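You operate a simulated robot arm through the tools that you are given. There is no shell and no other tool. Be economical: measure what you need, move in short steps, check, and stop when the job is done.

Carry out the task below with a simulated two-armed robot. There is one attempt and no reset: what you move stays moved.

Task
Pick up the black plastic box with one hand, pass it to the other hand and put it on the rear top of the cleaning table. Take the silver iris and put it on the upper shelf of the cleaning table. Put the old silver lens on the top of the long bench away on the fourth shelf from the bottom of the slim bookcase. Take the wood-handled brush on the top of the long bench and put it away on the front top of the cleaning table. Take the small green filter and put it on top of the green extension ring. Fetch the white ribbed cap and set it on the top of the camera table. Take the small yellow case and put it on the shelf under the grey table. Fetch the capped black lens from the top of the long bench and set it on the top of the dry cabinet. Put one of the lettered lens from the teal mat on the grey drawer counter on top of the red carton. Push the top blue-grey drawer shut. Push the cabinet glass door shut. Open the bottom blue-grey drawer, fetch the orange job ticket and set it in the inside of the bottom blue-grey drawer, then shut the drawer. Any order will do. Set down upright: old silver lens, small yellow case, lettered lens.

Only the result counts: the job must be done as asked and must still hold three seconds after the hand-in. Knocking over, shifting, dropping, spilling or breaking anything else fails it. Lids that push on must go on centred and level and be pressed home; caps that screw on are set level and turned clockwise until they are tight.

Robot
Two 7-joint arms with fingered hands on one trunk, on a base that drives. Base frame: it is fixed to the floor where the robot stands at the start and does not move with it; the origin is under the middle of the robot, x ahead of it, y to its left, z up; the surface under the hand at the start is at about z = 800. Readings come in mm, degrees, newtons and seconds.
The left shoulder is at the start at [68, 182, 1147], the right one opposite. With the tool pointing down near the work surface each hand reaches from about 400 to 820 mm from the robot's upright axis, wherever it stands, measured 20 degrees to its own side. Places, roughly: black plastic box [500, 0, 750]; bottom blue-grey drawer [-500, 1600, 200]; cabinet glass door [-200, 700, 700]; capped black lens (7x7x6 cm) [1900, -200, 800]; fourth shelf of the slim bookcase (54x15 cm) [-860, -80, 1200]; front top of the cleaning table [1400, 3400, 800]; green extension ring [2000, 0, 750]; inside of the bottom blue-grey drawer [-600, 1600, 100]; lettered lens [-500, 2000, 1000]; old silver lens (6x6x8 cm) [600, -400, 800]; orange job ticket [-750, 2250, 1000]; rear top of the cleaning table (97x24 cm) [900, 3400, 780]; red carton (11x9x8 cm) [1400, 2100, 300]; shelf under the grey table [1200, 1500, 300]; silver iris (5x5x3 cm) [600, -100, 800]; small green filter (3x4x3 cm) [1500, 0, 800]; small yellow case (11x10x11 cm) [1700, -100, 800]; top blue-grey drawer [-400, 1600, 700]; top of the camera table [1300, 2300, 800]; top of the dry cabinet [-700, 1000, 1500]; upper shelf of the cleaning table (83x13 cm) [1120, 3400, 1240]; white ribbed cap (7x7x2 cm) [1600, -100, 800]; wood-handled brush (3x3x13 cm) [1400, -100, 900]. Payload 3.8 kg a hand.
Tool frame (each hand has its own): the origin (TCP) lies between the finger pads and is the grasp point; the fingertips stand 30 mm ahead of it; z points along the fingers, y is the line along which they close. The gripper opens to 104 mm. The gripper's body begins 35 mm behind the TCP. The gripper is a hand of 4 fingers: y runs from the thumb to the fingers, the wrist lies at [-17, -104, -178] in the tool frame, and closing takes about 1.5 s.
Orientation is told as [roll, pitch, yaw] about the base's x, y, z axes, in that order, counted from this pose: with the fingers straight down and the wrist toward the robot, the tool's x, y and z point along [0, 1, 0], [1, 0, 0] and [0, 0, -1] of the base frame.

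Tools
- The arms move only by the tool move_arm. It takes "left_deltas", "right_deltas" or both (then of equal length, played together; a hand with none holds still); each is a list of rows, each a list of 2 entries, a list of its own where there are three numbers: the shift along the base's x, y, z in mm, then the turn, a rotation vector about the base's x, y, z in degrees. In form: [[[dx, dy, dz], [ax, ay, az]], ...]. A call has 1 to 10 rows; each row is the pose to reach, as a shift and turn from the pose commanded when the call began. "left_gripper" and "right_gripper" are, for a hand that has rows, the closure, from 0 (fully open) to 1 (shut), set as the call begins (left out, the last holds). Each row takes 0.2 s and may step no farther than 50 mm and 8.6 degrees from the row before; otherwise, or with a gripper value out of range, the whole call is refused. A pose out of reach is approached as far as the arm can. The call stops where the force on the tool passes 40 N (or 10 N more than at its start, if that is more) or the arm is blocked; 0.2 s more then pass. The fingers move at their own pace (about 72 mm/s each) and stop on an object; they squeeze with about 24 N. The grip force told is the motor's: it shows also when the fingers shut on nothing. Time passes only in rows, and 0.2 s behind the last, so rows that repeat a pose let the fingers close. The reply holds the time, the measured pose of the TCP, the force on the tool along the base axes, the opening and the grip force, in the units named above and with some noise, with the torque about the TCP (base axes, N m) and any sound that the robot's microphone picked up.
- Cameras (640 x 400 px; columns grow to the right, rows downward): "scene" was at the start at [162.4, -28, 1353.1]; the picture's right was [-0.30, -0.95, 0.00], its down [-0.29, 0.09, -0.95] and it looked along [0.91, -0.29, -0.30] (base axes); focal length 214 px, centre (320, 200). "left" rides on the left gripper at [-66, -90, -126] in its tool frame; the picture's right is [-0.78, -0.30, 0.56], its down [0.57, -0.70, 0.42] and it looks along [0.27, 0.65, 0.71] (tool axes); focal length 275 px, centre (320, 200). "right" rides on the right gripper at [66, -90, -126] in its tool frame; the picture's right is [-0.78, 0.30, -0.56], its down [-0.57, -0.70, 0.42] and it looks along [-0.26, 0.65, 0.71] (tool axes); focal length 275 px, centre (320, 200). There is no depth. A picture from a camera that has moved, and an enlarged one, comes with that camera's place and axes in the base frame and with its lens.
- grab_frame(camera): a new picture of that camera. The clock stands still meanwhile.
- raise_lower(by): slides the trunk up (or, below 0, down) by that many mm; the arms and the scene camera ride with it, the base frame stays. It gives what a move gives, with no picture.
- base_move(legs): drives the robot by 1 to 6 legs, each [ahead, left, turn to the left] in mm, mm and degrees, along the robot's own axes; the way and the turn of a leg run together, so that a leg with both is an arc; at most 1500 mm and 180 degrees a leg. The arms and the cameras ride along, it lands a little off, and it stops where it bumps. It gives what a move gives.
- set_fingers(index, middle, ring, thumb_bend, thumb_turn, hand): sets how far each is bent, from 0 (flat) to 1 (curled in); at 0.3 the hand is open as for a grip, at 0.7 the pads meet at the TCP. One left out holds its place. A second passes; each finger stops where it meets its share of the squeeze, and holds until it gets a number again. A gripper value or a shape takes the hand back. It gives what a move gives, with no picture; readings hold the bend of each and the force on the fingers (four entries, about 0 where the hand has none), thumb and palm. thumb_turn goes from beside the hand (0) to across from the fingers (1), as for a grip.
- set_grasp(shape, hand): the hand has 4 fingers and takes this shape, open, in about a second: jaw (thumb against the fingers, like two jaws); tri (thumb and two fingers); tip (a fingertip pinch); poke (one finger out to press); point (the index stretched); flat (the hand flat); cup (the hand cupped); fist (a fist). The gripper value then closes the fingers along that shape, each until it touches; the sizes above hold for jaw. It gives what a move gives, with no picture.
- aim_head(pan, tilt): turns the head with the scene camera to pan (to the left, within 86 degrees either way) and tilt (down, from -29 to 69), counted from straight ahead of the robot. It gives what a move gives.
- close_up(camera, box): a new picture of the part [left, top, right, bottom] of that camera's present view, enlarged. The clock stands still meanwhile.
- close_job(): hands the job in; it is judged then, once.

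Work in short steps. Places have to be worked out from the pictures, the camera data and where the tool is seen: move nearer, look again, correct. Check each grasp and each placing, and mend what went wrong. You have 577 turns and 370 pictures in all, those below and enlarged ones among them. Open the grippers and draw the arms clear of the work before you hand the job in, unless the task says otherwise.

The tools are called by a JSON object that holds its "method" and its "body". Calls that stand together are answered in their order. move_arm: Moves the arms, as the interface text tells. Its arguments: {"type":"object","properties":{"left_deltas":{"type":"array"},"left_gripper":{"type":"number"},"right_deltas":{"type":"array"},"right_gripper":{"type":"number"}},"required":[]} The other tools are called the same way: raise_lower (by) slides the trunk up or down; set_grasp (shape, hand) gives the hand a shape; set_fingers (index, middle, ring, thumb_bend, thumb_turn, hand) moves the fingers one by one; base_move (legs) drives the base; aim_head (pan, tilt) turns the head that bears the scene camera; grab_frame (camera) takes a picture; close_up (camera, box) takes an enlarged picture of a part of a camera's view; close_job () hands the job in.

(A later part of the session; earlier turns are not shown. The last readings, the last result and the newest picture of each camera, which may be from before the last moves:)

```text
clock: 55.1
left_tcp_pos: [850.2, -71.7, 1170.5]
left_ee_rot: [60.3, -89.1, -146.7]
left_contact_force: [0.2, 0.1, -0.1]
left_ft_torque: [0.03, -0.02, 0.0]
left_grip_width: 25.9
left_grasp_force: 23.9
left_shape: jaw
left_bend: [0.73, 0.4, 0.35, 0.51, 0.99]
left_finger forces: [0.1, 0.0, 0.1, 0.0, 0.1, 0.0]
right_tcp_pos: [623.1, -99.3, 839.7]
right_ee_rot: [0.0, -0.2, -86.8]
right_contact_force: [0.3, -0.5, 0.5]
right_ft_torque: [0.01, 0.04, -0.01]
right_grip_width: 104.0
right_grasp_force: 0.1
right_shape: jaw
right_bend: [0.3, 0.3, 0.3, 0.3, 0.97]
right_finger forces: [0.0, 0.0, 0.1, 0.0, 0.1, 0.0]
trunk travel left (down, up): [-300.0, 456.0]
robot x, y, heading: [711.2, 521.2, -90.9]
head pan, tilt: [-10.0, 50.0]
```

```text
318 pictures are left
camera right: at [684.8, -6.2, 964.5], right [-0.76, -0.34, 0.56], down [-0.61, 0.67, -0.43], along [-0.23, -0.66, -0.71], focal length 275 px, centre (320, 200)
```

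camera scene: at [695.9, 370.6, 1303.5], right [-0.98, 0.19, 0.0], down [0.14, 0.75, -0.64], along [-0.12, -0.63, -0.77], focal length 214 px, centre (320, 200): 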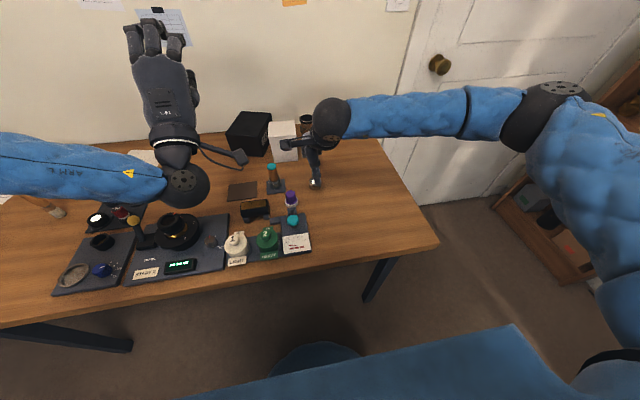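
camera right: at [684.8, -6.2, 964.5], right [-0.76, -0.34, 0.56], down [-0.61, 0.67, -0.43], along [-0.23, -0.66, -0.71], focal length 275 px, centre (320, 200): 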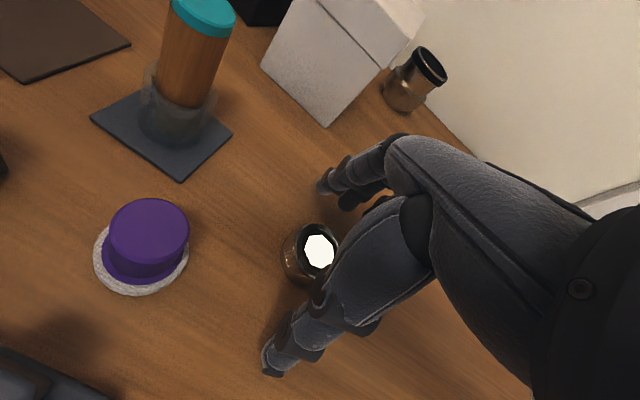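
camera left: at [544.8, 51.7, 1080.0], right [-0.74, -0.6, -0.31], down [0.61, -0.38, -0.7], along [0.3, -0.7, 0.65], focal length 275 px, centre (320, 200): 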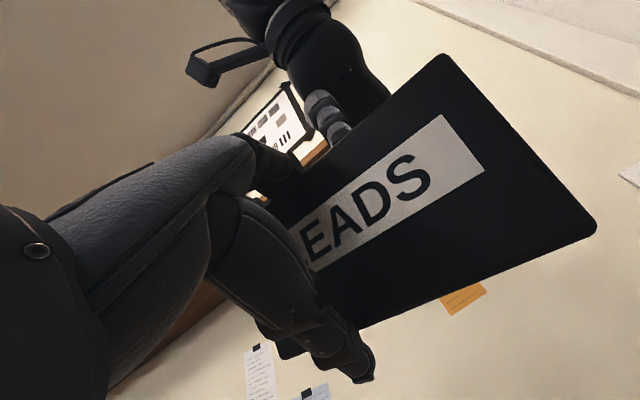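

{"method": "move_arm", "body": {"right_deltas": [[[4, 0, -3], [0, 0, 0]], [[4, 0, -3], [0, 0, 0]], [[4, 0, -3], [0, 0, 0]], [[4, 0, -3], [0, 0, 0]], [[4, 0, -3], [0, 0, 0]], [[4, 0, -3], [0, 0, 0]], [[4, 0, -3], [0, 0, 0]]], "right_gripper": 0.9}}

{"method": "move_arm", "body": {"right_deltas": [[[0, 0, 30], [0, 0, 0]], [[0, 10, 70], [0, 0, 0]], [[0, 20, 115], [0, 0, 0]]]}}

{"method": "grab_frame", "body": {"camera": "right"}}

```text
clock: 56.7
left_tcp_pos: [849.1, -71.4, 1170.7]
left_ee_rot: [60.9, -89.1, -147.4]
left_contact_force: [0.5, -0.5, 0.3]
left_ft_torque: [-0.01, 0.01, -0.01]
left_grip_width: 25.7
left_grasp_force: 24.2
left_shape: jaw
left_bend: [0.73, 0.4, 0.35, 0.51, 0.99]
left_finger forces: [0.0, 0.0, 0.0, 0.0, 0.0, 0.1]
right_tcp_pos: [625.5, -98.7, 837.5]
right_ee_rot: [0.0, -0.2, -86.8]
right_contact_force: [-0.9, 0.1, 0.3]
right_ft_torque: [0.02, -0.02, -0.01]
right_grip_width: 32.0
right_grasp_force: 24.2
right_shape: jaw
right_bend: [0.74, 0.51, 0.58, 0.74, 1.0]
right_finger forces: [10.9, 8.8, 0.0, 0.0, 19.5, 0.0]
trunk travel left (down, up): [-300.0, 456.0]
robot x, y, heading: [711.2, 521.4, -90.6]
head pan, tilt: [-10.0, 50.0]
```

```text
clock: 57.5
left_tcp_pos: [849.3, -71.3, 1172.0]
left_ee_rot: [63.3, -89.1, -149.4]
left_contact_force: [0.0, 0.3, -0.1]
left_ft_torque: [0.02, -0.01, 0.0]
left_grip_width: 25.7
left_grasp_force: 23.7
left_shape: jaw
left_bend: [0.73, 0.4, 0.35, 0.51, 0.99]
left_finger forces: [0.0, 0.0, 0.0, 0.0, 0.0, 0.0]
right_tcp_pos: [624.7, -80.3, 953.3]
right_ee_rot: [0.0, 0.1, -86.8]
right_contact_force: [-0.3, 0.4, -0.3]
right_ft_torque: [0.01, 0.0, -0.02]
right_grip_width: 31.7
right_grasp_force: 23.8
right_shape: jaw
right_bend: [0.74, 0.51, 0.58, 0.74, 1.0]
right_finger forces: [11.0, 9.0, 0.0, 0.1, 19.6, 0.0]
trunk travel left (down, up): [-300.0, 456.0]
robot x, y, heading: [710.1, 520.6, -91.0]
head pan, tilt: [-10.0, 50.0]
```

```text
317 pictures are left
camera right: at [687.4, 13.5, 1077.4], right [-0.76, -0.34, 0.56], down [-0.61, 0.67, -0.43], along [-0.23, -0.66, -0.71], focal length 275 px, centre (320, 200)
```

right: 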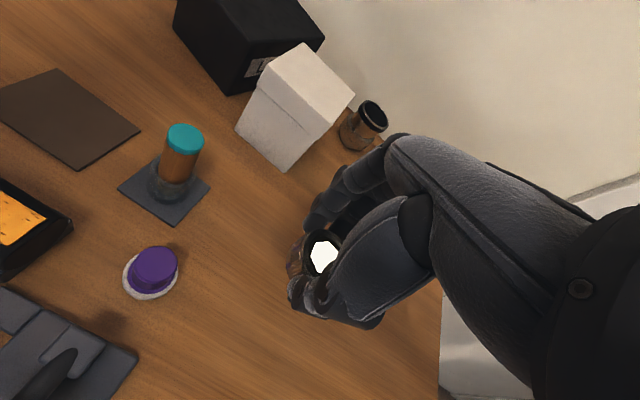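

Iris is held. Now I turn the empty left hand back to fingers-down.

{"method": "move_arm", "body": {"left_deltas": [[[10, 5, 10], [8.5, 0, 0]], [[20, 15, 20], [17, 0, 0]], [[30, 30, 30], [25.5, 0, 0]], [[40, 45, 40], [34, 0, 0]], [[50, 60, 50], [42.5, 0, 0]], [[60, 75, 60], [51, 0, 0]], [[70, 90, 70], [59.5, 0, 0]], [[80, 105, 80], [68, 0, 0]], [[90, 120, 90], [76.5, 0, 0]], [[100, 135, 100], [85, 0, 0]]], "left_gripper": 0}}

{"method": "grab_frame", "body": {"camera": "scene"}}

```text
clock: 59.7
left_tcp_pos: [950.4, 64.6, 1271.9]
left_ee_rot: [3.7, -4.5, -90.8]
left_contact_force: [-1.0, 0.0, 0.0]
left_ft_torque: [0.0, -0.05, 0.0]
left_grip_width: 103.7
left_grasp_force: 0.2
left_shape: jaw
left_bend: [0.3, 0.3, 0.3, 0.3, 0.97]
left_finger forces: [0.0, 0.1, 0.0, 0.1, 0.0, 0.0]
right_tcp_pos: [623.7, -80.5, 951.7]
right_ee_rot: [0.0, -0.1, -86.8]
right_contact_force: [0.1, 0.8, -0.3]
right_ft_torque: [0.01, -0.04, -0.02]
right_grip_width: 31.9
right_grasp_force: 24.3
right_shape: jaw
right_bend: [0.74, 0.51, 0.58, 0.74, 1.0]
right_finger forces: [11.0, 9.0, 0.1, 0.0, 19.6, 0.0]
trunk travel left (down, up): [-300.0, 456.0]
robot x, y, heading: [713.1, 519.5, -91.0]
head pan, tilt: [-10.0, 50.0]
```

```text
316 pictures are left
camera scene: at [695.8, 371.1, 1303.6], right [-0.98, 0.19, 0.0], down [0.14, 0.75, -0.64], along [-0.12, -0.63, -0.77], focal length 214 px, centre (320, 200)
```

scene: 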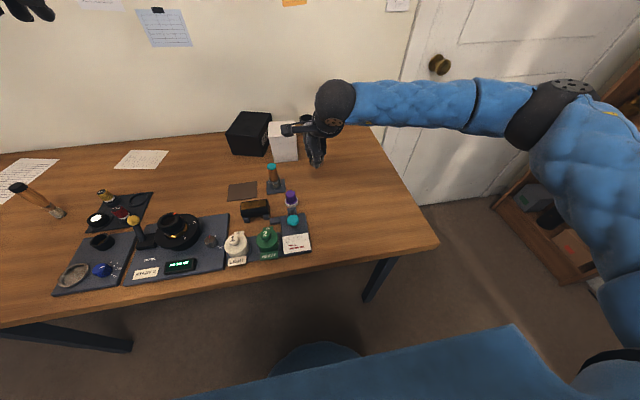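

Left hand is free and nearly level. I lift the right hand with the iris high and near, level the left, then drive along the bench to the brush (~1376,−130).

{"method": "move_arm", "body": {"right_deltas": [[[0, 25, 40], [0, 0, 0]], [[0, 50, 80], [0, 0, 0]], [[0, 75, 120], [0, 0, 0]], [[0, 100, 160], [0, 0, 0]], [[0, 120, 200], [0, 0, 0]]], "left_deltas": [[[0, 0, 0], [4.5, 3.7, 0]], [[0, 0, 0], [4.5, 3.7, 0]], [[0, 0, 0], [4.5, 3.7, 0]], [[0, 0, 0], [4.5, 3.7, 0]], [[0, 0, 0], [4.5, 3.7, 0]]]}}

{"method": "base_move", "body": {"legs": [[0, 500, 0]]}}

{"method": "aim_head", "body": {"pan": 5, "tilt": 50}}

{"method": "grab_frame", "body": {"camera": "scene"}}

{"method": "grab_frame", "body": {"camera": "left"}}

```text
clock: 60.9
left_tcp_pos: [950.7, 64.6, 1271.3]
left_ee_rot: [0.0, -0.1, -90.6]
left_contact_force: [0.4, 0.2, 0.3]
left_ft_torque: [-0.01, 0.03, -0.01]
left_grip_width: 103.7
left_grasp_force: 0.1
left_shape: jaw
left_bend: [0.3, 0.3, 0.3, 0.3, 0.97]
left_finger forces: [0.0, 0.1, 0.0, 0.0, 0.0, 0.0]
right_tcp_pos: [627.2, 38.6, 1149.2]
right_ee_rot: [0.0, 0.0, -86.8]
right_contact_force: [0.1, 0.2, 1.0]
right_ft_torque: [0.01, -0.02, -0.03]
right_grip_width: 31.9
right_grasp_force: 24.0
right_shape: jaw
right_bend: [0.74, 0.51, 0.58, 0.74, 1.0]
right_finger forces: [11.1, 9.2, 0.1, 0.0, 19.5, 0.0]
trunk travel left (down, up): [-300.0, 456.0]
robot x, y, heading: [708.3, 519.1, -90.6]
head pan, tilt: [-10.0, 50.0]
```

```text
clock: 63.8
left_tcp_pos: [1451.1, 63.0, 1271.4]
left_ee_rot: [-0.1, -0.2, -89.9]
left_contact_force: [1.1, -0.9, 0.4]
left_ft_torque: [0.0, 0.05, 0.02]
left_grip_width: 103.7
left_grasp_force: 0.0
left_shape: jaw
left_bend: [0.3, 0.3, 0.3, 0.3, 0.97]
left_finger forces: [0.0, 0.0, 0.0, 0.1, 0.1, 0.1]
right_tcp_pos: [1128.0, 33.9, 1147.7]
right_ee_rot: [0.0, -0.2, -86.2]
right_contact_force: [0.7, -0.2, 0.5]
right_ft_torque: [0.01, 0.02, 0.0]
right_grip_width: 31.9
right_grasp_force: 23.9
right_shape: jaw
right_bend: [0.74, 0.51, 0.58, 0.74, 1.0]
right_finger forces: [11.2, 9.1, 0.0, 0.0, 19.6, 0.1]
trunk travel left (down, up): [-300.0, 456.0]
robot x, y, heading: [1206.7, 513.0, -90.2]
head pan, tilt: [-10.0, 50.0]
```

```text
clock: 64.6
left_tcp_pos: [1451.2, 61.4, 1271.4]
left_ee_rot: [-0.1, -0.1, -90.0]
left_contact_force: [0.1, 0.8, 0.1]
left_ft_torque: [0.01, -0.01, -0.01]
left_grip_width: 103.8
left_grasp_force: 0.0
left_shape: jaw
left_bend: [0.3, 0.3, 0.3, 0.3, 0.97]
left_finger forces: [0.0, 0.1, 0.1, 0.0, 0.0, 0.0]
right_tcp_pos: [1126.7, 33.5, 1148.8]
right_ee_rot: [0.1, -0.1, -86.3]
right_contact_force: [-0.5, 0.5, -0.4]
right_ft_torque: [-0.01, 0.0, 0.01]
right_grip_width: 32.1
right_grasp_force: 23.6
right_shape: jaw
right_bend: [0.74, 0.51, 0.58, 0.74, 1.0]
right_finger forces: [11.2, 9.2, 0.0, 0.1, 19.4, 0.0]
trunk travel left (down, up): [-300.0, 456.0]
robot x, y, heading: [1206.2, 516.7, -90.4]
head pan, tilt: [5.0, 50.0]
```

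```text
315 pictures are left
camera scene: at [1212.9, 365.7, 1303.6], right [-1.0, -0.08, 0.0], down [-0.06, 0.76, -0.64], along [0.05, -0.64, -0.77], focal length 214 px, centre (320, 200)
```

scene: 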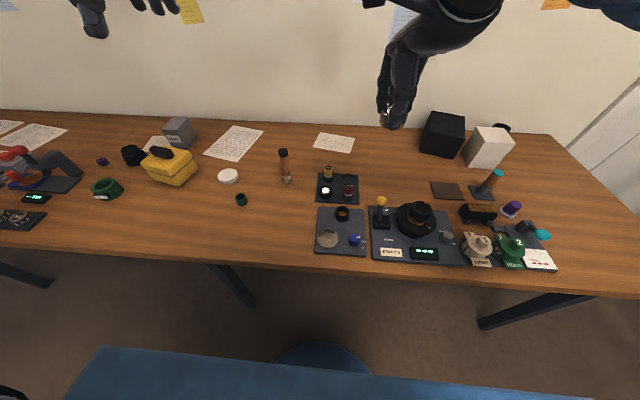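

```text
314 pictures are left
camera left: at [1384.4, 150.6, 1395.9], right [-0.78, 0.3, -0.56], down [0.57, 0.7, -0.43], along [0.26, -0.65, -0.71], focal length 275 px, centre (320, 200)
```

left: 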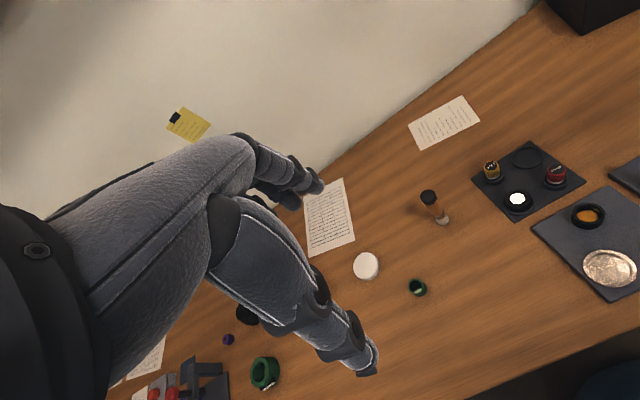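

Great overview. Filter ≈(1480,−27), cap ≈(1558,−127), ring ≈(1917,−35), capped lens ≈(1930,−189), yellow case ≈(1727,−108). The free left hand does the filter→ring job first: I go above the filter.

{"method": "move_arm", "body": {"left_deltas": [[[5, -15, -45], [0, 0, 0]], [[10, -30, -90], [0, 0, 0]], [[15, -45, -135], [0, 0, 0]], [[20, -60, -180], [0, 0, 0]], [[25, -75, -225], [0, 0, 0]], [[29, -88, -270], [0, 0, 0]], [[29, -88, -315], [0, 0, 0]], [[29, -88, -350], [0, 0, 0]]]}}

{"method": "grab_frame", "body": {"camera": "left"}}

```text
clock: 66.4
left_tcp_pos: [1480.3, -26.7, 920.9]
left_ee_rot: [-0.1, 0.0, -90.0]
left_contact_force: [0.8, -1.1, 0.5]
left_ft_torque: [0.01, -0.02, 0.0]
left_grip_width: 103.9
left_grasp_force: 0.1
left_shape: jaw
left_bend: [0.3, 0.3, 0.3, 0.3, 0.97]
left_finger forces: [0.0, 0.0, 0.0, 0.1, 0.0, 0.1]
right_tcp_pos: [1127.9, 32.4, 1148.5]
right_ee_rot: [0.0, 0.0, -86.1]
right_contact_force: [-0.1, -0.3, -0.5]
right_ft_torque: [-0.01, -0.01, 0.0]
right_grip_width: 31.7
right_grasp_force: 24.0
right_shape: jaw
right_bend: [0.74, 0.51, 0.58, 0.74, 1.0]
right_finger forces: [11.2, 9.1, 0.1, 0.0, 19.5, 0.1]
trunk travel left (down, up): [-300.0, 456.0]
robot x, y, heading: [1205.0, 517.5, -89.8]
head pan, tilt: [5.0, 50.0]
```

```text
313 pictures are left
camera left: at [1413.9, 62.6, 1044.7], right [-0.78, 0.3, -0.56], down [0.57, 0.7, -0.43], along [0.26, -0.65, -0.71], focal length 275 px, centre (320, 200)
```

left: 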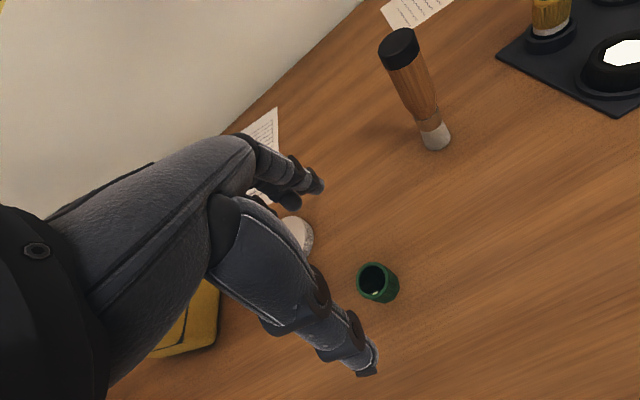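

Filter confirmed at (1480,−29). I half-close the hand to clear the cap and descend.

{"method": "move_arm", "body": {"left_deltas": [[[0, 0, 0], [0, 0, 0]], [[0, -1, -15], [0, 0, 0]], [[0, -2, -30], [0, 0, 0]], [[0, -2, -60], [0, 0, 0]], [[0, -2, -86], [0, 0, 0]]], "left_gripper": 0.35}}

{"method": "grab_frame", "body": {"camera": "left"}}

```text
clock: 67.6
left_tcp_pos: [1479.8, -27.0, 834.0]
left_ee_rot: [-0.2, -0.1, -90.0]
left_contact_force: [-0.3, -0.4, 0.5]
left_ft_torque: [-0.01, -0.01, 0.01]
left_grip_width: 67.8
left_grasp_force: 0.1
left_shape: jaw
left_bend: [0.73, 0.39, 0.35, 0.6, 0.99]
left_finger forces: [0.1, 0.0, 0.1, 0.0, 0.0, 0.0]
right_tcp_pos: [1127.5, 32.7, 1148.8]
right_ee_rot: [0.0, -0.1, -86.2]
right_contact_force: [0.1, -0.3, -0.7]
right_ft_torque: [0.04, 0.03, 0.0]
right_grip_width: 31.9
right_grasp_force: 24.0
right_shape: jaw
right_bend: [0.74, 0.51, 0.58, 0.74, 1.0]
right_finger forces: [11.2, 9.2, 0.0, 0.1, 19.6, 0.1]
trunk travel left (down, up): [-300.0, 456.0]
robot x, y, heading: [1205.5, 512.3, -90.3]
head pan, tilt: [5.0, 50.0]
```

```text
312 pictures are left
camera left: at [1413.7, 61.6, 958.9], right [-0.78, 0.3, -0.56], down [0.57, 0.7, -0.43], along [0.26, -0.65, -0.71], focal length 275 px, centre (320, 200)
```

left: 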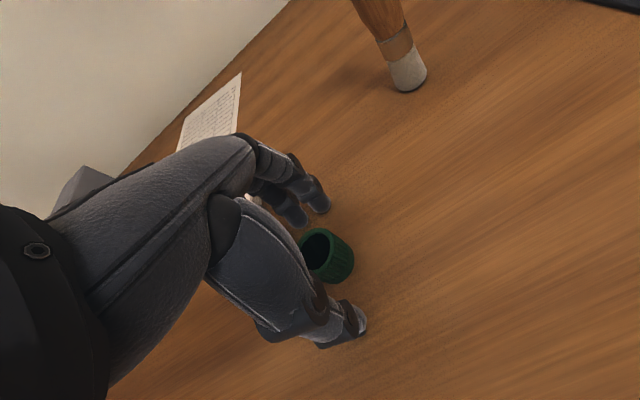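

{"method": "move_arm", "body": {"left_deltas": [[[0, 0, 0], [0, 0, 0]], [[0, 0, 0], [0, 0, 0]], [[0, 0, 0], [0, 0, 0]], [[0, 0, 0], [0, 0, 0]], [[0, 0, 0], [0, 0, 0]]], "left_gripper": 0.9}}

{"method": "move_arm", "body": {"left_deltas": [[[0, 0, 30], [0, 0, 0]], [[0, 10, 75], [0, 0, 0]], [[0, 20, 120], [0, 0, 0]], [[0, 30, 165], [0, 0, 0]]]}}

{"method": "grab_frame", "body": {"camera": "left"}}

```text
clock: 68.8
left_tcp_pos: [1478.8, -26.3, 833.9]
left_ee_rot: [0.0, -0.1, -90.0]
left_contact_force: [0.0, 0.3, -0.4]
left_ft_torque: [-0.01, -0.04, -0.02]
left_grip_width: 23.5
left_grasp_force: 24.2
left_shape: jaw
left_bend: [0.73, 0.58, 0.64, 0.75, 1.0]
left_finger forces: [12.6, 8.5, 0.1, 0.1, 19.9, 0.0]
right_tcp_pos: [1127.6, 32.9, 1148.6]
right_ee_rot: [0.1, 0.0, -86.2]
right_contact_force: [-0.6, -0.6, -0.5]
right_ft_torque: [-0.05, -0.01, 0.0]
right_grip_width: 31.8
right_grasp_force: 24.0
right_shape: jaw
right_bend: [0.74, 0.51, 0.58, 0.74, 1.0]
right_finger forces: [11.2, 9.2, 0.0, 0.0, 19.5, 0.0]
trunk travel left (down, up): [-300.0, 456.0]
robot x, y, heading: [1205.9, 518.6, -90.0]
head pan, tilt: [5.0, 50.0]
```

```text
clock: 69.8
left_tcp_pos: [1481.2, 5.8, 999.8]
left_ee_rot: [-0.2, 0.0, -90.1]
left_contact_force: [-0.7, 0.1, 0.1]
left_ft_torque: [-0.02, 0.01, 0.0]
left_grip_width: 22.9
left_grasp_force: 23.7
left_shape: jaw
left_bend: [0.73, 0.58, 0.64, 0.75, 1.0]
left_finger forces: [12.7, 8.7, 0.1, 0.0, 19.7, 0.1]
right_tcp_pos: [1127.4, 33.1, 1149.1]
right_ee_rot: [-0.1, -0.2, -86.2]
right_contact_force: [-0.6, 0.3, 0.5]
right_ft_torque: [-0.04, -0.03, 0.01]
right_grip_width: 31.9
right_grasp_force: 23.6
right_shape: jaw
right_bend: [0.74, 0.51, 0.58, 0.74, 1.0]
right_finger forces: [11.2, 9.2, 0.0, 0.0, 19.5, 0.0]
trunk travel left (down, up): [-300.0, 456.0]
robot x, y, heading: [1203.3, 510.0, -90.0]
head pan, tilt: [5.0, 50.0]
```

```text
311 pictures are left
camera left: at [1415.2, 93.4, 1125.0], right [-0.78, 0.3, -0.56], down [0.57, 0.7, -0.43], along [0.26, -0.65, -0.71], focal length 275 px, centre (320, 200)
```

left: 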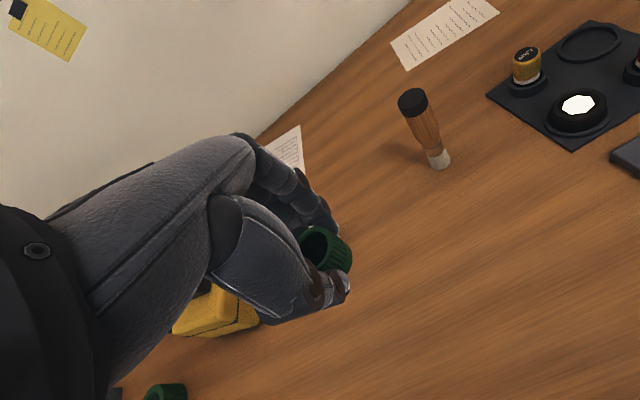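

Filter held. I drive 430 mm further left to bring it to the ring.

{"method": "base_move", "body": {"legs": [[0, 430, 0]]}}

{"method": "aim_head", "body": {"pan": 10, "tilt": 50}}

{"method": "grab_frame", "body": {"camera": "scene"}}

{"method": "grab_frame", "body": {"camera": "left"}}

```text
clock: 72.4
left_tcp_pos: [1914.4, 1.4, 999.9]
left_ee_rot: [0.0, -0.1, -90.2]
left_contact_force: [-0.2, -0.9, 0.5]
left_ft_torque: [0.02, 0.06, 0.02]
left_grip_width: 23.2
left_grasp_force: 25.0
left_shape: jaw
left_bend: [0.73, 0.58, 0.64, 0.75, 1.0]
left_finger forces: [12.8, 8.6, 0.1, 0.0, 19.7, 0.0]
right_tcp_pos: [1560.5, 30.6, 1149.3]
right_ee_rot: [0.0, 0.0, -86.4]
right_contact_force: [-0.1, -0.5, -0.2]
right_ft_torque: [0.0, 0.0, 0.02]
right_grip_width: 32.1
right_grasp_force: 23.5
right_shape: jaw
right_bend: [0.74, 0.51, 0.58, 0.74, 1.0]
right_finger forces: [11.2, 9.2, 0.1, 0.0, 19.5, 0.1]
trunk travel left (down, up): [-300.0, 456.0]
robot x, y, heading: [1639.7, 510.6, -90.6]
head pan, tilt: [5.0, 50.0]
```

```text
clock: 73.1
left_tcp_pos: [1912.9, 1.8, 999.5]
left_ee_rot: [-0.1, -0.1, -90.3]
left_contact_force: [0.2, 0.2, -0.4]
left_ft_torque: [-0.03, -0.01, 0.03]
left_grip_width: 23.1
left_grasp_force: 24.1
left_shape: jaw
left_bend: [0.73, 0.58, 0.64, 0.75, 1.0]
left_finger forces: [12.8, 8.6, 0.0, 0.0, 19.7, 0.0]
right_tcp_pos: [1558.9, 30.5, 1149.3]
right_ee_rot: [0.0, 0.0, -86.5]
right_contact_force: [0.0, -0.7, -0.5]
right_ft_torque: [0.02, 0.01, 0.01]
right_grip_width: 31.9
right_grasp_force: 24.4
right_shape: jaw
right_bend: [0.74, 0.51, 0.58, 0.74, 1.0]
right_finger forces: [11.2, 9.1, 0.1, 0.0, 19.6, 0.0]
trunk travel left (down, up): [-300.0, 456.0]
robot x, y, heading: [1638.9, 514.7, -90.3]
head pan, tilt: [10.0, 50.0]
```

```text
310 pictures are left
camera scene: at [1652.8, 364.3, 1303.6], right [-0.99, -0.17, 0.0], down [-0.13, 0.76, -0.64], along [0.11, -0.63, -0.77], focal length 214 px, centre (320, 200)
```

scene: 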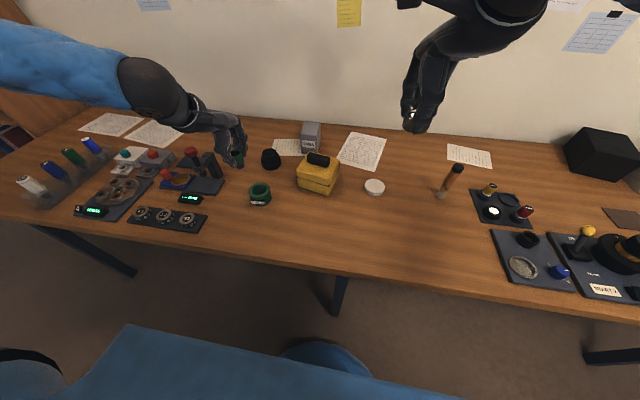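

```text
309 pictures are left
camera left: at [1847.7, 89.5, 1124.3], right [-0.78, 0.3, -0.56], down [0.57, 0.7, -0.43], along [0.26, -0.65, -0.71], focal length 275 px, centre (320, 200)
```

left: 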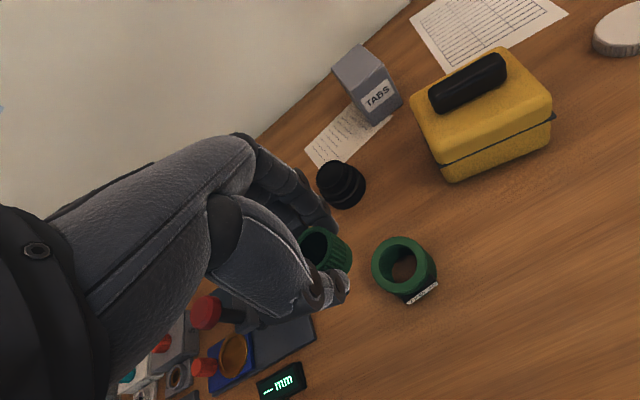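

{"method": "close_up", "body": {"camera": "scene", "box": [220, 140, 300, 220]}}

{"method": "close_up", "body": {"camera": "left", "box": [280, 180, 460, 320]}}

```text
5.00 times, centred on (260, 180) of scene
camera zoom: at [1652.8, 364.3, 1303.6], right [-0.99, -0.17, 0.0], down [-0.13, 0.76, -0.64], along [0.11, -0.63, -0.77], focal length 1072 px, centre (620, 300)
```

zoom: 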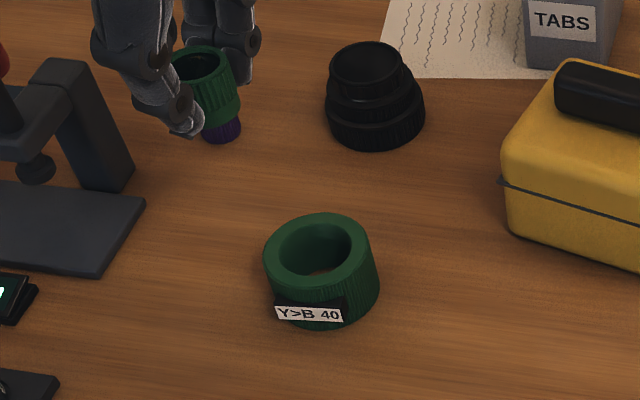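

```text
2.86 times, centred on (370, 250) of left
camera zoom: at [1847.7, 89.5, 1124.3], right [-0.78, 0.3, -0.56], down [0.57, 0.7, -0.43], along [0.26, -0.65, -0.71], focal length 786 px, centre (177, 57)
```

zoom: 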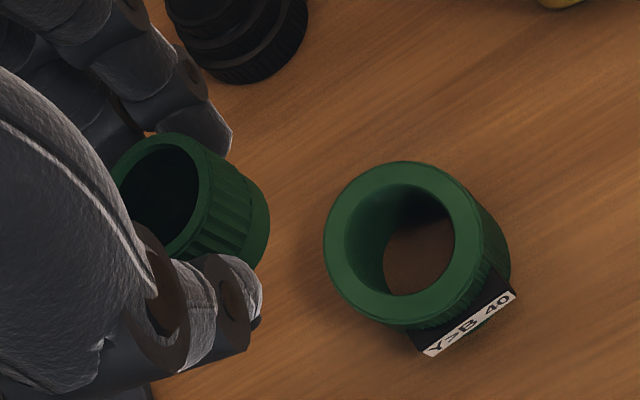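

{"method": "close_up", "body": {"camera": "left", "box": [290, 210, 370, 310]}}

{"method": "close_up", "body": {"camera": "scene", "box": [215, 130, 285, 210]}}

```text
4.00 times, centred on (330, 260) of left
camera zoom: at [1847.7, 89.5, 1124.3], right [-0.78, 0.3, -0.56], down [0.57, 0.7, -0.43], along [0.26, -0.65, -0.71], focal length 1101 px, centre (280, -40)
```

zoom: 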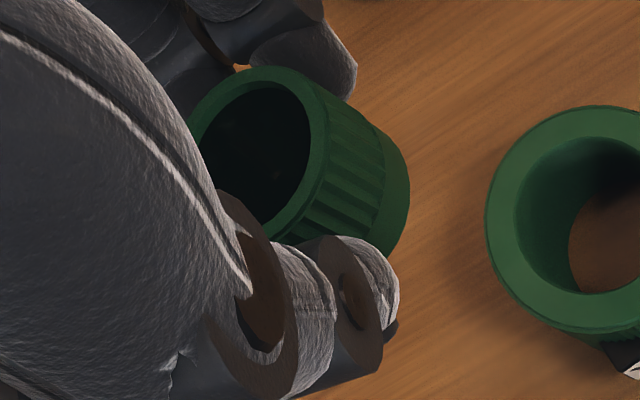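

```text
5.00 times, centred on (250, 170) of scene
camera zoom: at [1652.8, 364.3, 1303.6], right [-0.99, -0.17, 0.0], down [-0.13, 0.76, -0.64], along [0.11, -0.63, -0.77], focal length 1072 px, centre (670, 350)
```

zoom: 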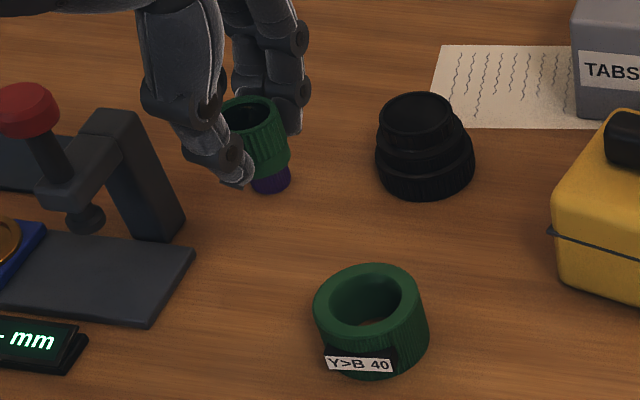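

The purple blob is background. Ring top centre ≈(1898,−24,838), hole ≈42 mm; filter ≈30 mm. I move over the ring, lower to just above it and look.

{"method": "move_arm", "body": {"left_deltas": [[[-8, -13, -30], [0, 0, 0]], [[-15, -26, -60], [0, 0, 0]], [[-15, -26, -100], [0, 0, 0]]]}}

{"method": "close_up", "body": {"camera": "left", "box": [260, 180, 420, 320]}}

{"method": "close_up", "body": {"camera": "scene", "box": [215, 140, 295, 220]}}

```text
clock: 73.9
left_tcp_pos: [1898.2, -26.9, 900.2]
left_ee_rot: [0.0, -0.1, -90.3]
left_contact_force: [0.5, -0.5, 0.0]
left_ft_torque: [0.0, 0.0, 0.0]
left_grip_width: 22.9
left_grasp_force: 24.1
left_shape: jaw
left_bend: [0.73, 0.58, 0.64, 0.75, 1.0]
left_finger forces: [12.6, 8.7, 0.0, 0.0, 19.7, 0.1]
right_tcp_pos: [1560.5, 31.4, 1149.3]
right_ee_rot: [0.0, 0.0, -86.4]
right_contact_force: [-0.1, -0.4, -0.4]
right_ft_torque: [-0.01, -0.01, 0.01]
right_grip_width: 31.9
right_grasp_force: 24.1
right_shape: jaw
right_bend: [0.74, 0.51, 0.58, 0.74, 1.0]
right_finger forces: [11.2, 9.2, 0.0, 0.0, 19.5, 0.1]
trunk travel left (down, up): [-300.0, 456.0]
robot x, y, heading: [1641.0, 512.0, -90.2]
head pan, tilt: [10.0, 50.0]
```

```text
2.86 times, centred on (340, 250) of left
camera zoom: at [1833.3, 62.0, 1025.4], right [-0.78, 0.3, -0.56], down [0.57, 0.7, -0.43], along [0.26, -0.65, -0.71], focal length 786 px, centre (263, 57)
```

zoom: 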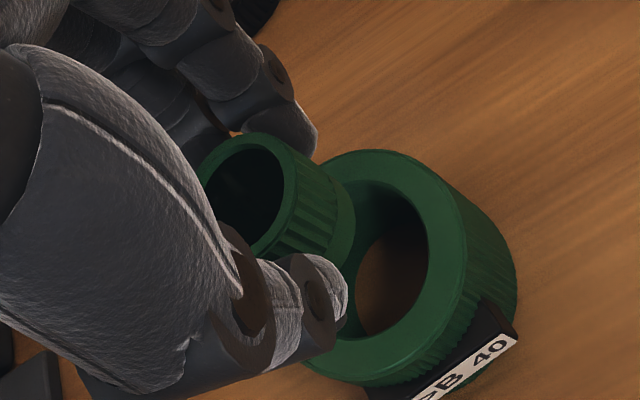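

```text
5.00 times, centred on (255, 180) of scene
camera zoom: at [1653.5, 363.6, 1303.4], right [-0.99, -0.17, 0.0], down [-0.13, 0.76, -0.64], along [0.11, -0.63, -0.77], focal length 1072 px, centre (645, 300)
```

zoom: 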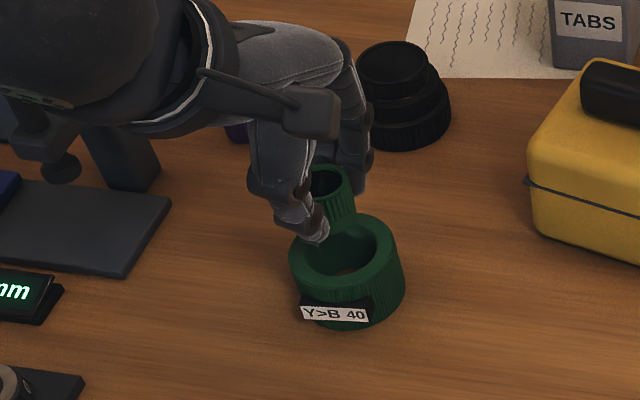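

I probe gently: lower centred toward the ring to feel whether it is carried at its top.

{"method": "move_arm", "body": {"left_deltas": [[[0, 2, -12], [0, 0, 0]], [[0, 2, -20], [0, 0, 0]], [[0, 2, -25], [0, 0, 0]], [[0, 2, -29], [0, 0, 0]]]}}

{"method": "close_up", "body": {"camera": "left", "box": [260, 180, 420, 320]}}

```text
clock: 74.9
left_tcp_pos: [1898.6, -23.6, 873.5]
left_ee_rot: [-0.2, -0.3, -90.2]
left_contact_force: [1.0, 0.2, 9.3]
left_ft_torque: [-0.07, 0.01, 0.01]
left_grip_width: 23.2
left_grasp_force: 23.8
left_shape: jaw
left_bend: [0.73, 0.58, 0.64, 0.75, 1.0]
left_finger forces: [13.5, 9.4, 0.1, 0.0, 22.0, 0.0]
right_tcp_pos: [1559.9, 31.7, 1149.9]
right_ee_rot: [-0.1, -0.2, -86.4]
right_contact_force: [-0.2, 0.1, -0.7]
right_ft_torque: [0.02, -0.01, 0.03]
right_grip_width: 31.9
right_grasp_force: 24.2
right_shape: jaw
right_bend: [0.74, 0.51, 0.58, 0.74, 1.0]
right_finger forces: [11.2, 9.2, 0.0, 0.1, 19.5, 0.0]
trunk travel left (down, up): [-300.0, 456.0]
robot x, y, heading: [1639.3, 515.4, -90.5]
head pan, tilt: [10.0, 50.0]
```

```text
2.86 times, centred on (340, 250) of left
camera zoom: at [1832.5, 65.3, 997.3], right [-0.78, 0.3, -0.56], down [0.57, 0.7, -0.43], along [0.26, -0.65, -0.71], focal length 786 px, centre (263, 57)
```

zoom: 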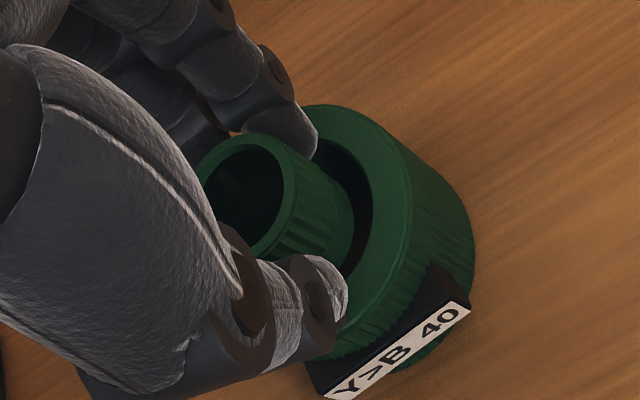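

There is 9 N of contact, but the filter may be off-centre toward the near rim. I lift, shift (+2,−5) and probe again.

{"method": "move_arm", "body": {"left_deltas": [[[0, 0, 8], [0, 0, 0]], [[2, -5, 8], [0, 0, 0]], [[2, -5, 2], [0, 0, 0]], [[2, -5, -2], [0, 0, 0]], [[2, -5, -5], [0, 0, 0]]]}}

{"method": "close_up", "body": {"camera": "left", "box": [260, 180, 420, 320]}}

{"method": "close_up", "body": {"camera": "scene", "box": [215, 140, 295, 220]}}

```text
clock: 76.1
left_tcp_pos: [1899.1, -29.9, 870.8]
left_ee_rot: [-0.2, -0.8, -90.3]
left_contact_force: [2.0, 0.4, 31.7]
left_ft_torque: [-0.01, -0.11, 0.05]
left_grip_width: 25.2
left_grasp_force: 24.3
left_shape: jaw
left_bend: [0.73, 0.57, 0.64, 0.75, 1.0]
left_finger forces: [15.7, 11.8, 0.1, 0.0, 27.2, 0.0]
right_tcp_pos: [1558.5, 33.5, 1151.1]
right_ee_rot: [0.1, -0.3, -86.4]
right_contact_force: [1.0, -0.2, -0.2]
right_ft_torque: [0.01, -0.01, 0.01]
right_grip_width: 32.2
right_grasp_force: 23.9
right_shape: jaw
right_bend: [0.74, 0.51, 0.58, 0.74, 1.0]
right_finger forces: [11.2, 9.2, 0.0, 0.0, 19.5, 0.0]
trunk travel left (down, up): [-300.0, 456.0]
robot x, y, heading: [1638.7, 510.9, -90.8]
head pan, tilt: [10.0, 50.0]
```

```text
2.86 times, centred on (340, 250) of left
camera zoom: at [1833.0, 60.4, 995.0], right [-0.78, 0.29, -0.56], down [0.58, 0.69, -0.43], along [0.26, -0.66, -0.71], focal length 786 px, centre (263, 57)
```

zoom: 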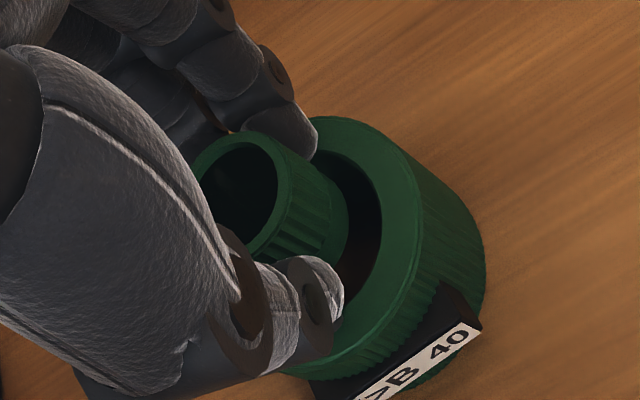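

```text
5.00 times, centred on (255, 180) of scene
camera zoom: at [1652.0, 367.3, 1304.4], right [-0.99, -0.17, 0.0], down [-0.13, 0.75, -0.64], along [0.11, -0.64, -0.76], focal length 1072 px, centre (645, 300)
```

zoom: 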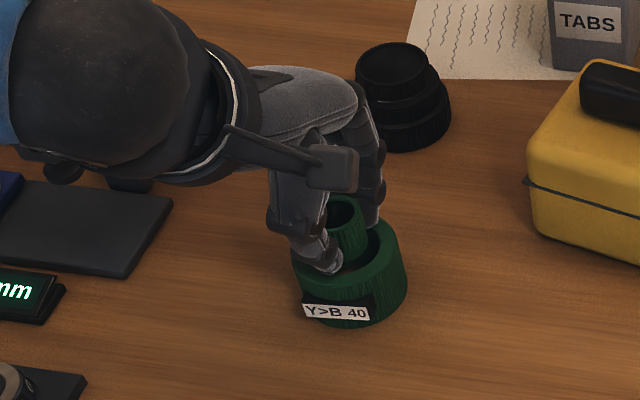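

Fingertips may be what touches the ring, so I'll set the filter on free bench at (1800,40) and regrip it higher for a conclusive probe.

{"method": "move_arm", "body": {"left_deltas": [[[0, 0, 30], [0, 0, 0]], [[-25, 15, 60], [0, 0, 0]], [[-65, 40, 60], [0, 0, 0]], [[-99, 70, 60], [0, 0, 0]], [[-99, 70, 20], [0, 0, 0]], [[-99, 70, -20], [0, 0, 0]], [[-99, 70, -34], [0, 0, 0]]]}}

{"method": "move_arm", "body": {"left_deltas": [[[0, 0, -3], [0, 0, 0]]]}}

```text
clock: 77.7
left_tcp_pos: [1804.2, 39.9, 834.1]
left_ee_rot: [-0.3, -0.3, -90.4]
left_contact_force: [0.3, 0.4, 5.7]
left_ft_torque: [-0.06, -0.05, 0.01]
left_grip_width: 24.2
left_grasp_force: 24.1
left_shape: jaw
left_bend: [0.73, 0.57, 0.64, 0.75, 1.0]
left_finger forces: [14.0, 9.6, 0.0, 0.0, 22.1, 0.1]
right_tcp_pos: [1559.3, 32.3, 1149.1]
right_ee_rot: [0.0, -0.1, -86.4]
right_contact_force: [-0.7, -0.3, -0.6]
right_ft_torque: [-0.02, -0.02, 0.01]
right_grip_width: 31.8
right_grasp_force: 24.3
right_shape: jaw
right_bend: [0.74, 0.51, 0.58, 0.74, 1.0]
right_finger forces: [11.2, 9.1, 0.1, 0.1, 19.5, 0.0]
trunk travel left (down, up): [-300.0, 456.0]
robot x, y, heading: [1639.8, 511.4, -90.4]
head pan, tilt: [10.0, 50.0]
```

```text
clock: 78.1
left_tcp_pos: [1804.0, 41.7, 832.2]
left_ee_rot: [-0.1, -0.3, -90.3]
left_contact_force: [-1.8, -0.5, 13.2]
left_ft_torque: [-0.11, 0.02, -0.02]
left_grip_width: 24.2
left_grasp_force: 23.9
left_shape: jaw
left_bend: [0.73, 0.57, 0.64, 0.75, 1.0]
left_finger forces: [15.2, 10.2, 0.0, 0.0, 22.3, 0.0]
left hand out of reach, approached as far as the arm can: row 1
right_tcp_pos: [1559.5, 31.8, 1148.1]
right_ee_rot: [0.0, -0.1, -86.3]
right_contact_force: [0.1, -0.8, -0.4]
right_ft_torque: [0.0, -0.01, -0.02]
right_grip_width: 31.9
right_grasp_force: 23.6
right_shape: jaw
right_bend: [0.74, 0.51, 0.58, 0.74, 1.0]
right_finger forces: [11.1, 9.2, 0.0, 0.1, 19.5, 0.0]
trunk travel left (down, up): [-300.0, 456.0]
robot x, y, heading: [1640.9, 514.6, -90.2]
head pan, tilt: [10.0, 50.0]
```

{"method": "move_arm", "body": {"left_deltas": [[[0, 0, 1], [0, 0, 0]], [[0, 0, 1], [0, 0, 0]], [[0, 0, 1], [0, 0, 0]], [[0, 0, 8], [0, 0, 0]], [[0, 0, 15], [0, 0, 0]], [[0, 0, 15], [0, 0, 0]]], "left_gripper": 0.3}}

{"method": "close_up", "body": {"camera": "left", "box": [260, 180, 420, 320]}}

```text
clock: 79.5
left_tcp_pos: [1806.2, 43.1, 844.5]
left_ee_rot: [-0.2, 0.0, -90.2]
left_contact_force: [0.0, -0.1, 0.2]
left_ft_torque: [0.04, 0.0, 0.0]
left_grip_width: 72.8
left_grasp_force: 0.0
left_shape: jaw
left_bend: [0.27, 0.37, 0.34, 0.57, 0.99]
left_finger forces: [0.1, 0.0, 0.0, 0.0, 0.0, 0.0]
right_tcp_pos: [1560.9, 31.7, 1149.2]
right_ee_rot: [0.0, 0.0, -86.4]
right_contact_force: [0.6, 0.3, -0.8]
right_ft_torque: [-0.01, 0.0, -0.02]
right_grip_width: 32.1
right_grasp_force: 23.5
right_shape: jaw
right_bend: [0.74, 0.51, 0.58, 0.74, 1.0]
right_finger forces: [11.2, 9.2, 0.1, 0.1, 19.6, 0.1]
trunk travel left (down, up): [-300.0, 456.0]
robot x, y, heading: [1639.1, 510.6, -90.5]
head pan, tilt: [10.0, 50.0]
```

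```text
2.86 times, centred on (340, 250) of left
camera zoom: at [1739.3, 131.1, 970.0], right [-0.78, 0.3, -0.56], down [0.57, 0.7, -0.43], along [0.26, -0.65, -0.71], focal length 786 px, centre (263, 57)
```

zoom: 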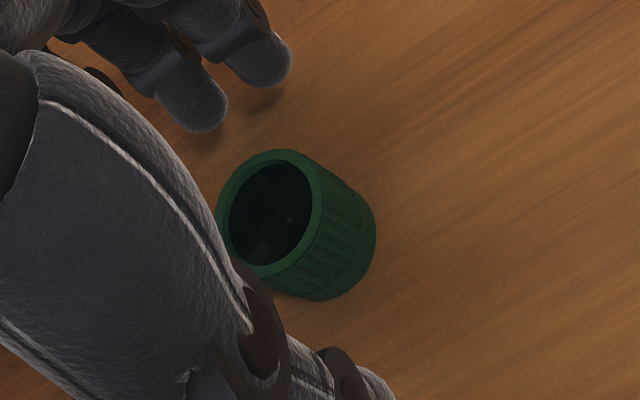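

{"method": "move_arm", "body": {"left_deltas": [[[0, 0, 0], [0, 0, 0]], [[0, 0, 0], [0, 0, 0]], [[0, 0, 0], [0, 0, 0]], [[0, 0, 0], [0, 0, 0]], [[0, 0, 0], [0, 0, 0]], [[0, 0, 25], [0, 0, 0]], [[0, 0, 60], [0, 0, 0]]], "left_gripper": 0.9}}

{"method": "close_up", "body": {"camera": "left", "box": [260, 180, 420, 320]}}

{"method": "close_up", "body": {"camera": "scene", "box": [215, 140, 335, 230]}}

```text
clock: 81.1
left_tcp_pos: [1804.5, 42.4, 906.0]
left_ee_rot: [-0.1, 0.0, -90.3]
left_contact_force: [-0.9, 0.4, -0.2]
left_ft_torque: [0.03, -0.06, -0.01]
left_grip_width: 22.7
left_grasp_force: 23.6
left_shape: jaw
left_bend: [0.73, 0.57, 0.63, 0.75, 1.0]
left_finger forces: [12.5, 8.5, 0.0, 0.0, 20.0, 0.0]
right_tcp_pos: [1558.4, 31.5, 1148.8]
right_ee_rot: [0.0, -0.1, -86.4]
right_contact_force: [-0.2, -0.3, -1.3]
right_ft_torque: [-0.01, -0.02, 0.0]
right_grip_width: 31.9
right_grasp_force: 23.8
right_shape: jaw
right_bend: [0.74, 0.51, 0.58, 0.74, 1.0]
right_finger forces: [11.2, 9.2, 0.0, 0.0, 19.4, 0.0]
trunk travel left (down, up): [-300.0, 456.0]
robot x, y, heading: [1636.6, 512.3, -90.5]
head pan, tilt: [10.0, 50.0]
```

```text
2.86 times, centred on (340, 250) of left
camera zoom: at [1739.2, 131.3, 1031.0], right [-0.78, 0.3, -0.56], down [0.57, 0.7, -0.43], along [0.26, -0.65, -0.71], focal length 786 px, centre (263, 57)
```

zoom: 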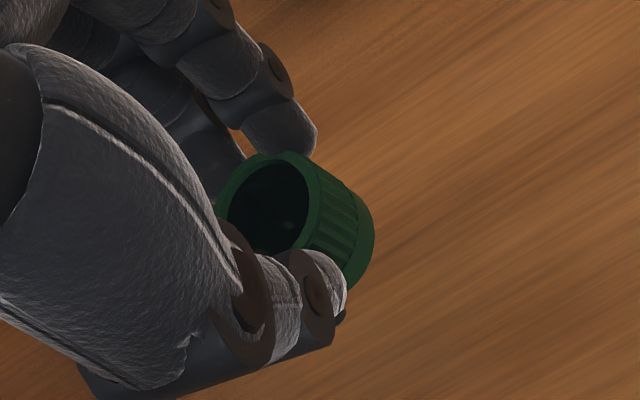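

```text
4.44 times, centred on (275, 185) of scene
camera zoom: at [1652.7, 364.9, 1303.7], right [-0.99, -0.17, 0.0], down [-0.13, 0.76, -0.64], along [0.11, -0.63, -0.77], focal length 953 px, centre (520, 267)
```

zoom: 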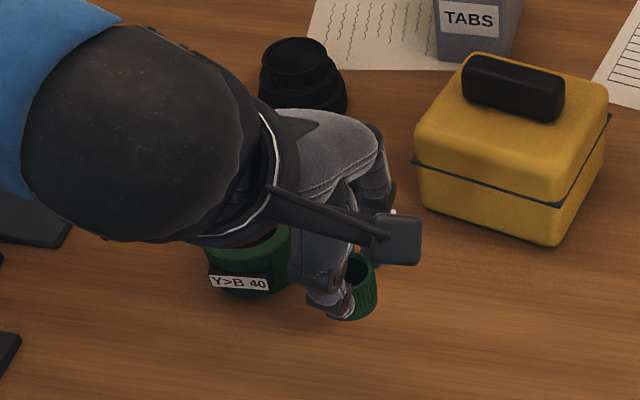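

Now the filter hangs ~47 mm below the TCP. I go back over the ring and probe: contact near z 886 means the ring carries it.

{"method": "move_arm", "body": {"left_deltas": [[[10, 0, 30], [0, 0, 0]], [[40, -25, 30], [0, 0, 0]], [[75, -50, 30], [0, 0, 0]], [[94, -68, 30], [0, 0, 0]], [[94, -68, 0], [0, 0, 0]], [[94, -68, -12], [0, 0, 0]], [[94, -68, -18], [0, 0, 0]], [[94, -68, -22], [0, 0, 0]]]}}

{"method": "close_up", "body": {"camera": "left", "box": [260, 180, 420, 320]}}

{"method": "close_up", "body": {"camera": "scene", "box": [215, 140, 295, 220]}}

```text
clock: 82.9
left_tcp_pos: [1897.1, -27.2, 884.6]
left_ee_rot: [-0.1, -0.2, -90.3]
left_contact_force: [-0.1, 0.4, 4.3]
left_ft_torque: [0.02, -0.02, 0.03]
left_grip_width: 23.0
left_grasp_force: 23.9
left_shape: jaw
left_bend: [0.73, 0.57, 0.63, 0.75, 1.0]
left_finger forces: [12.9, 8.8, 0.0, 0.1, 20.9, 0.0]
right_tcp_pos: [1559.3, 31.9, 1149.9]
right_ee_rot: [0.1, -0.1, -86.5]
right_contact_force: [0.3, -1.1, 0.0]
right_ft_torque: [0.0, -0.01, 0.0]
right_grip_width: 32.1
right_grasp_force: 23.8
right_shape: jaw
right_bend: [0.74, 0.51, 0.58, 0.74, 1.0]
right_finger forces: [11.2, 9.3, 0.0, 0.0, 19.5, 0.0]
trunk travel left (down, up): [-300.0, 456.0]
robot x, y, heading: [1641.8, 510.4, -90.4]
head pan, tilt: [10.0, 50.0]
```

```text
2.86 times, centred on (340, 250) of left
camera zoom: at [1831.3, 62.6, 1009.3], right [-0.78, 0.3, -0.56], down [0.58, 0.7, -0.43], along [0.26, -0.65, -0.71], focal length 786 px, centre (263, 57)
```

zoom: 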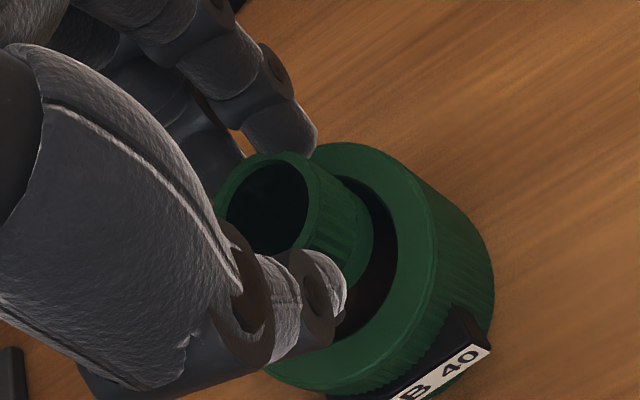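

```text
5.00 times, centred on (255, 180) of scene
camera zoom: at [1652.8, 365.1, 1303.8], right [-0.99, -0.17, 0.0], down [-0.13, 0.76, -0.64], along [0.11, -0.63, -0.77], focal length 1072 px, centre (645, 300)
```

zoom: 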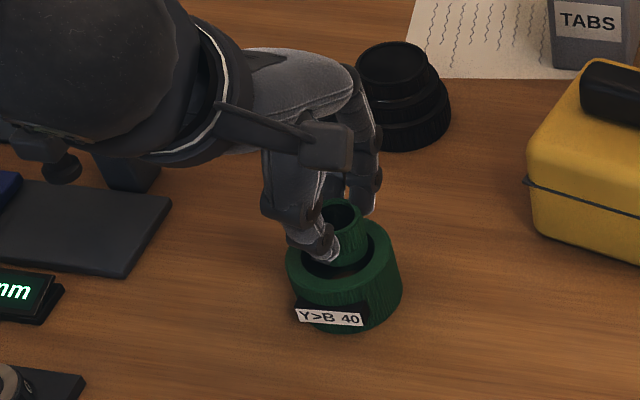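

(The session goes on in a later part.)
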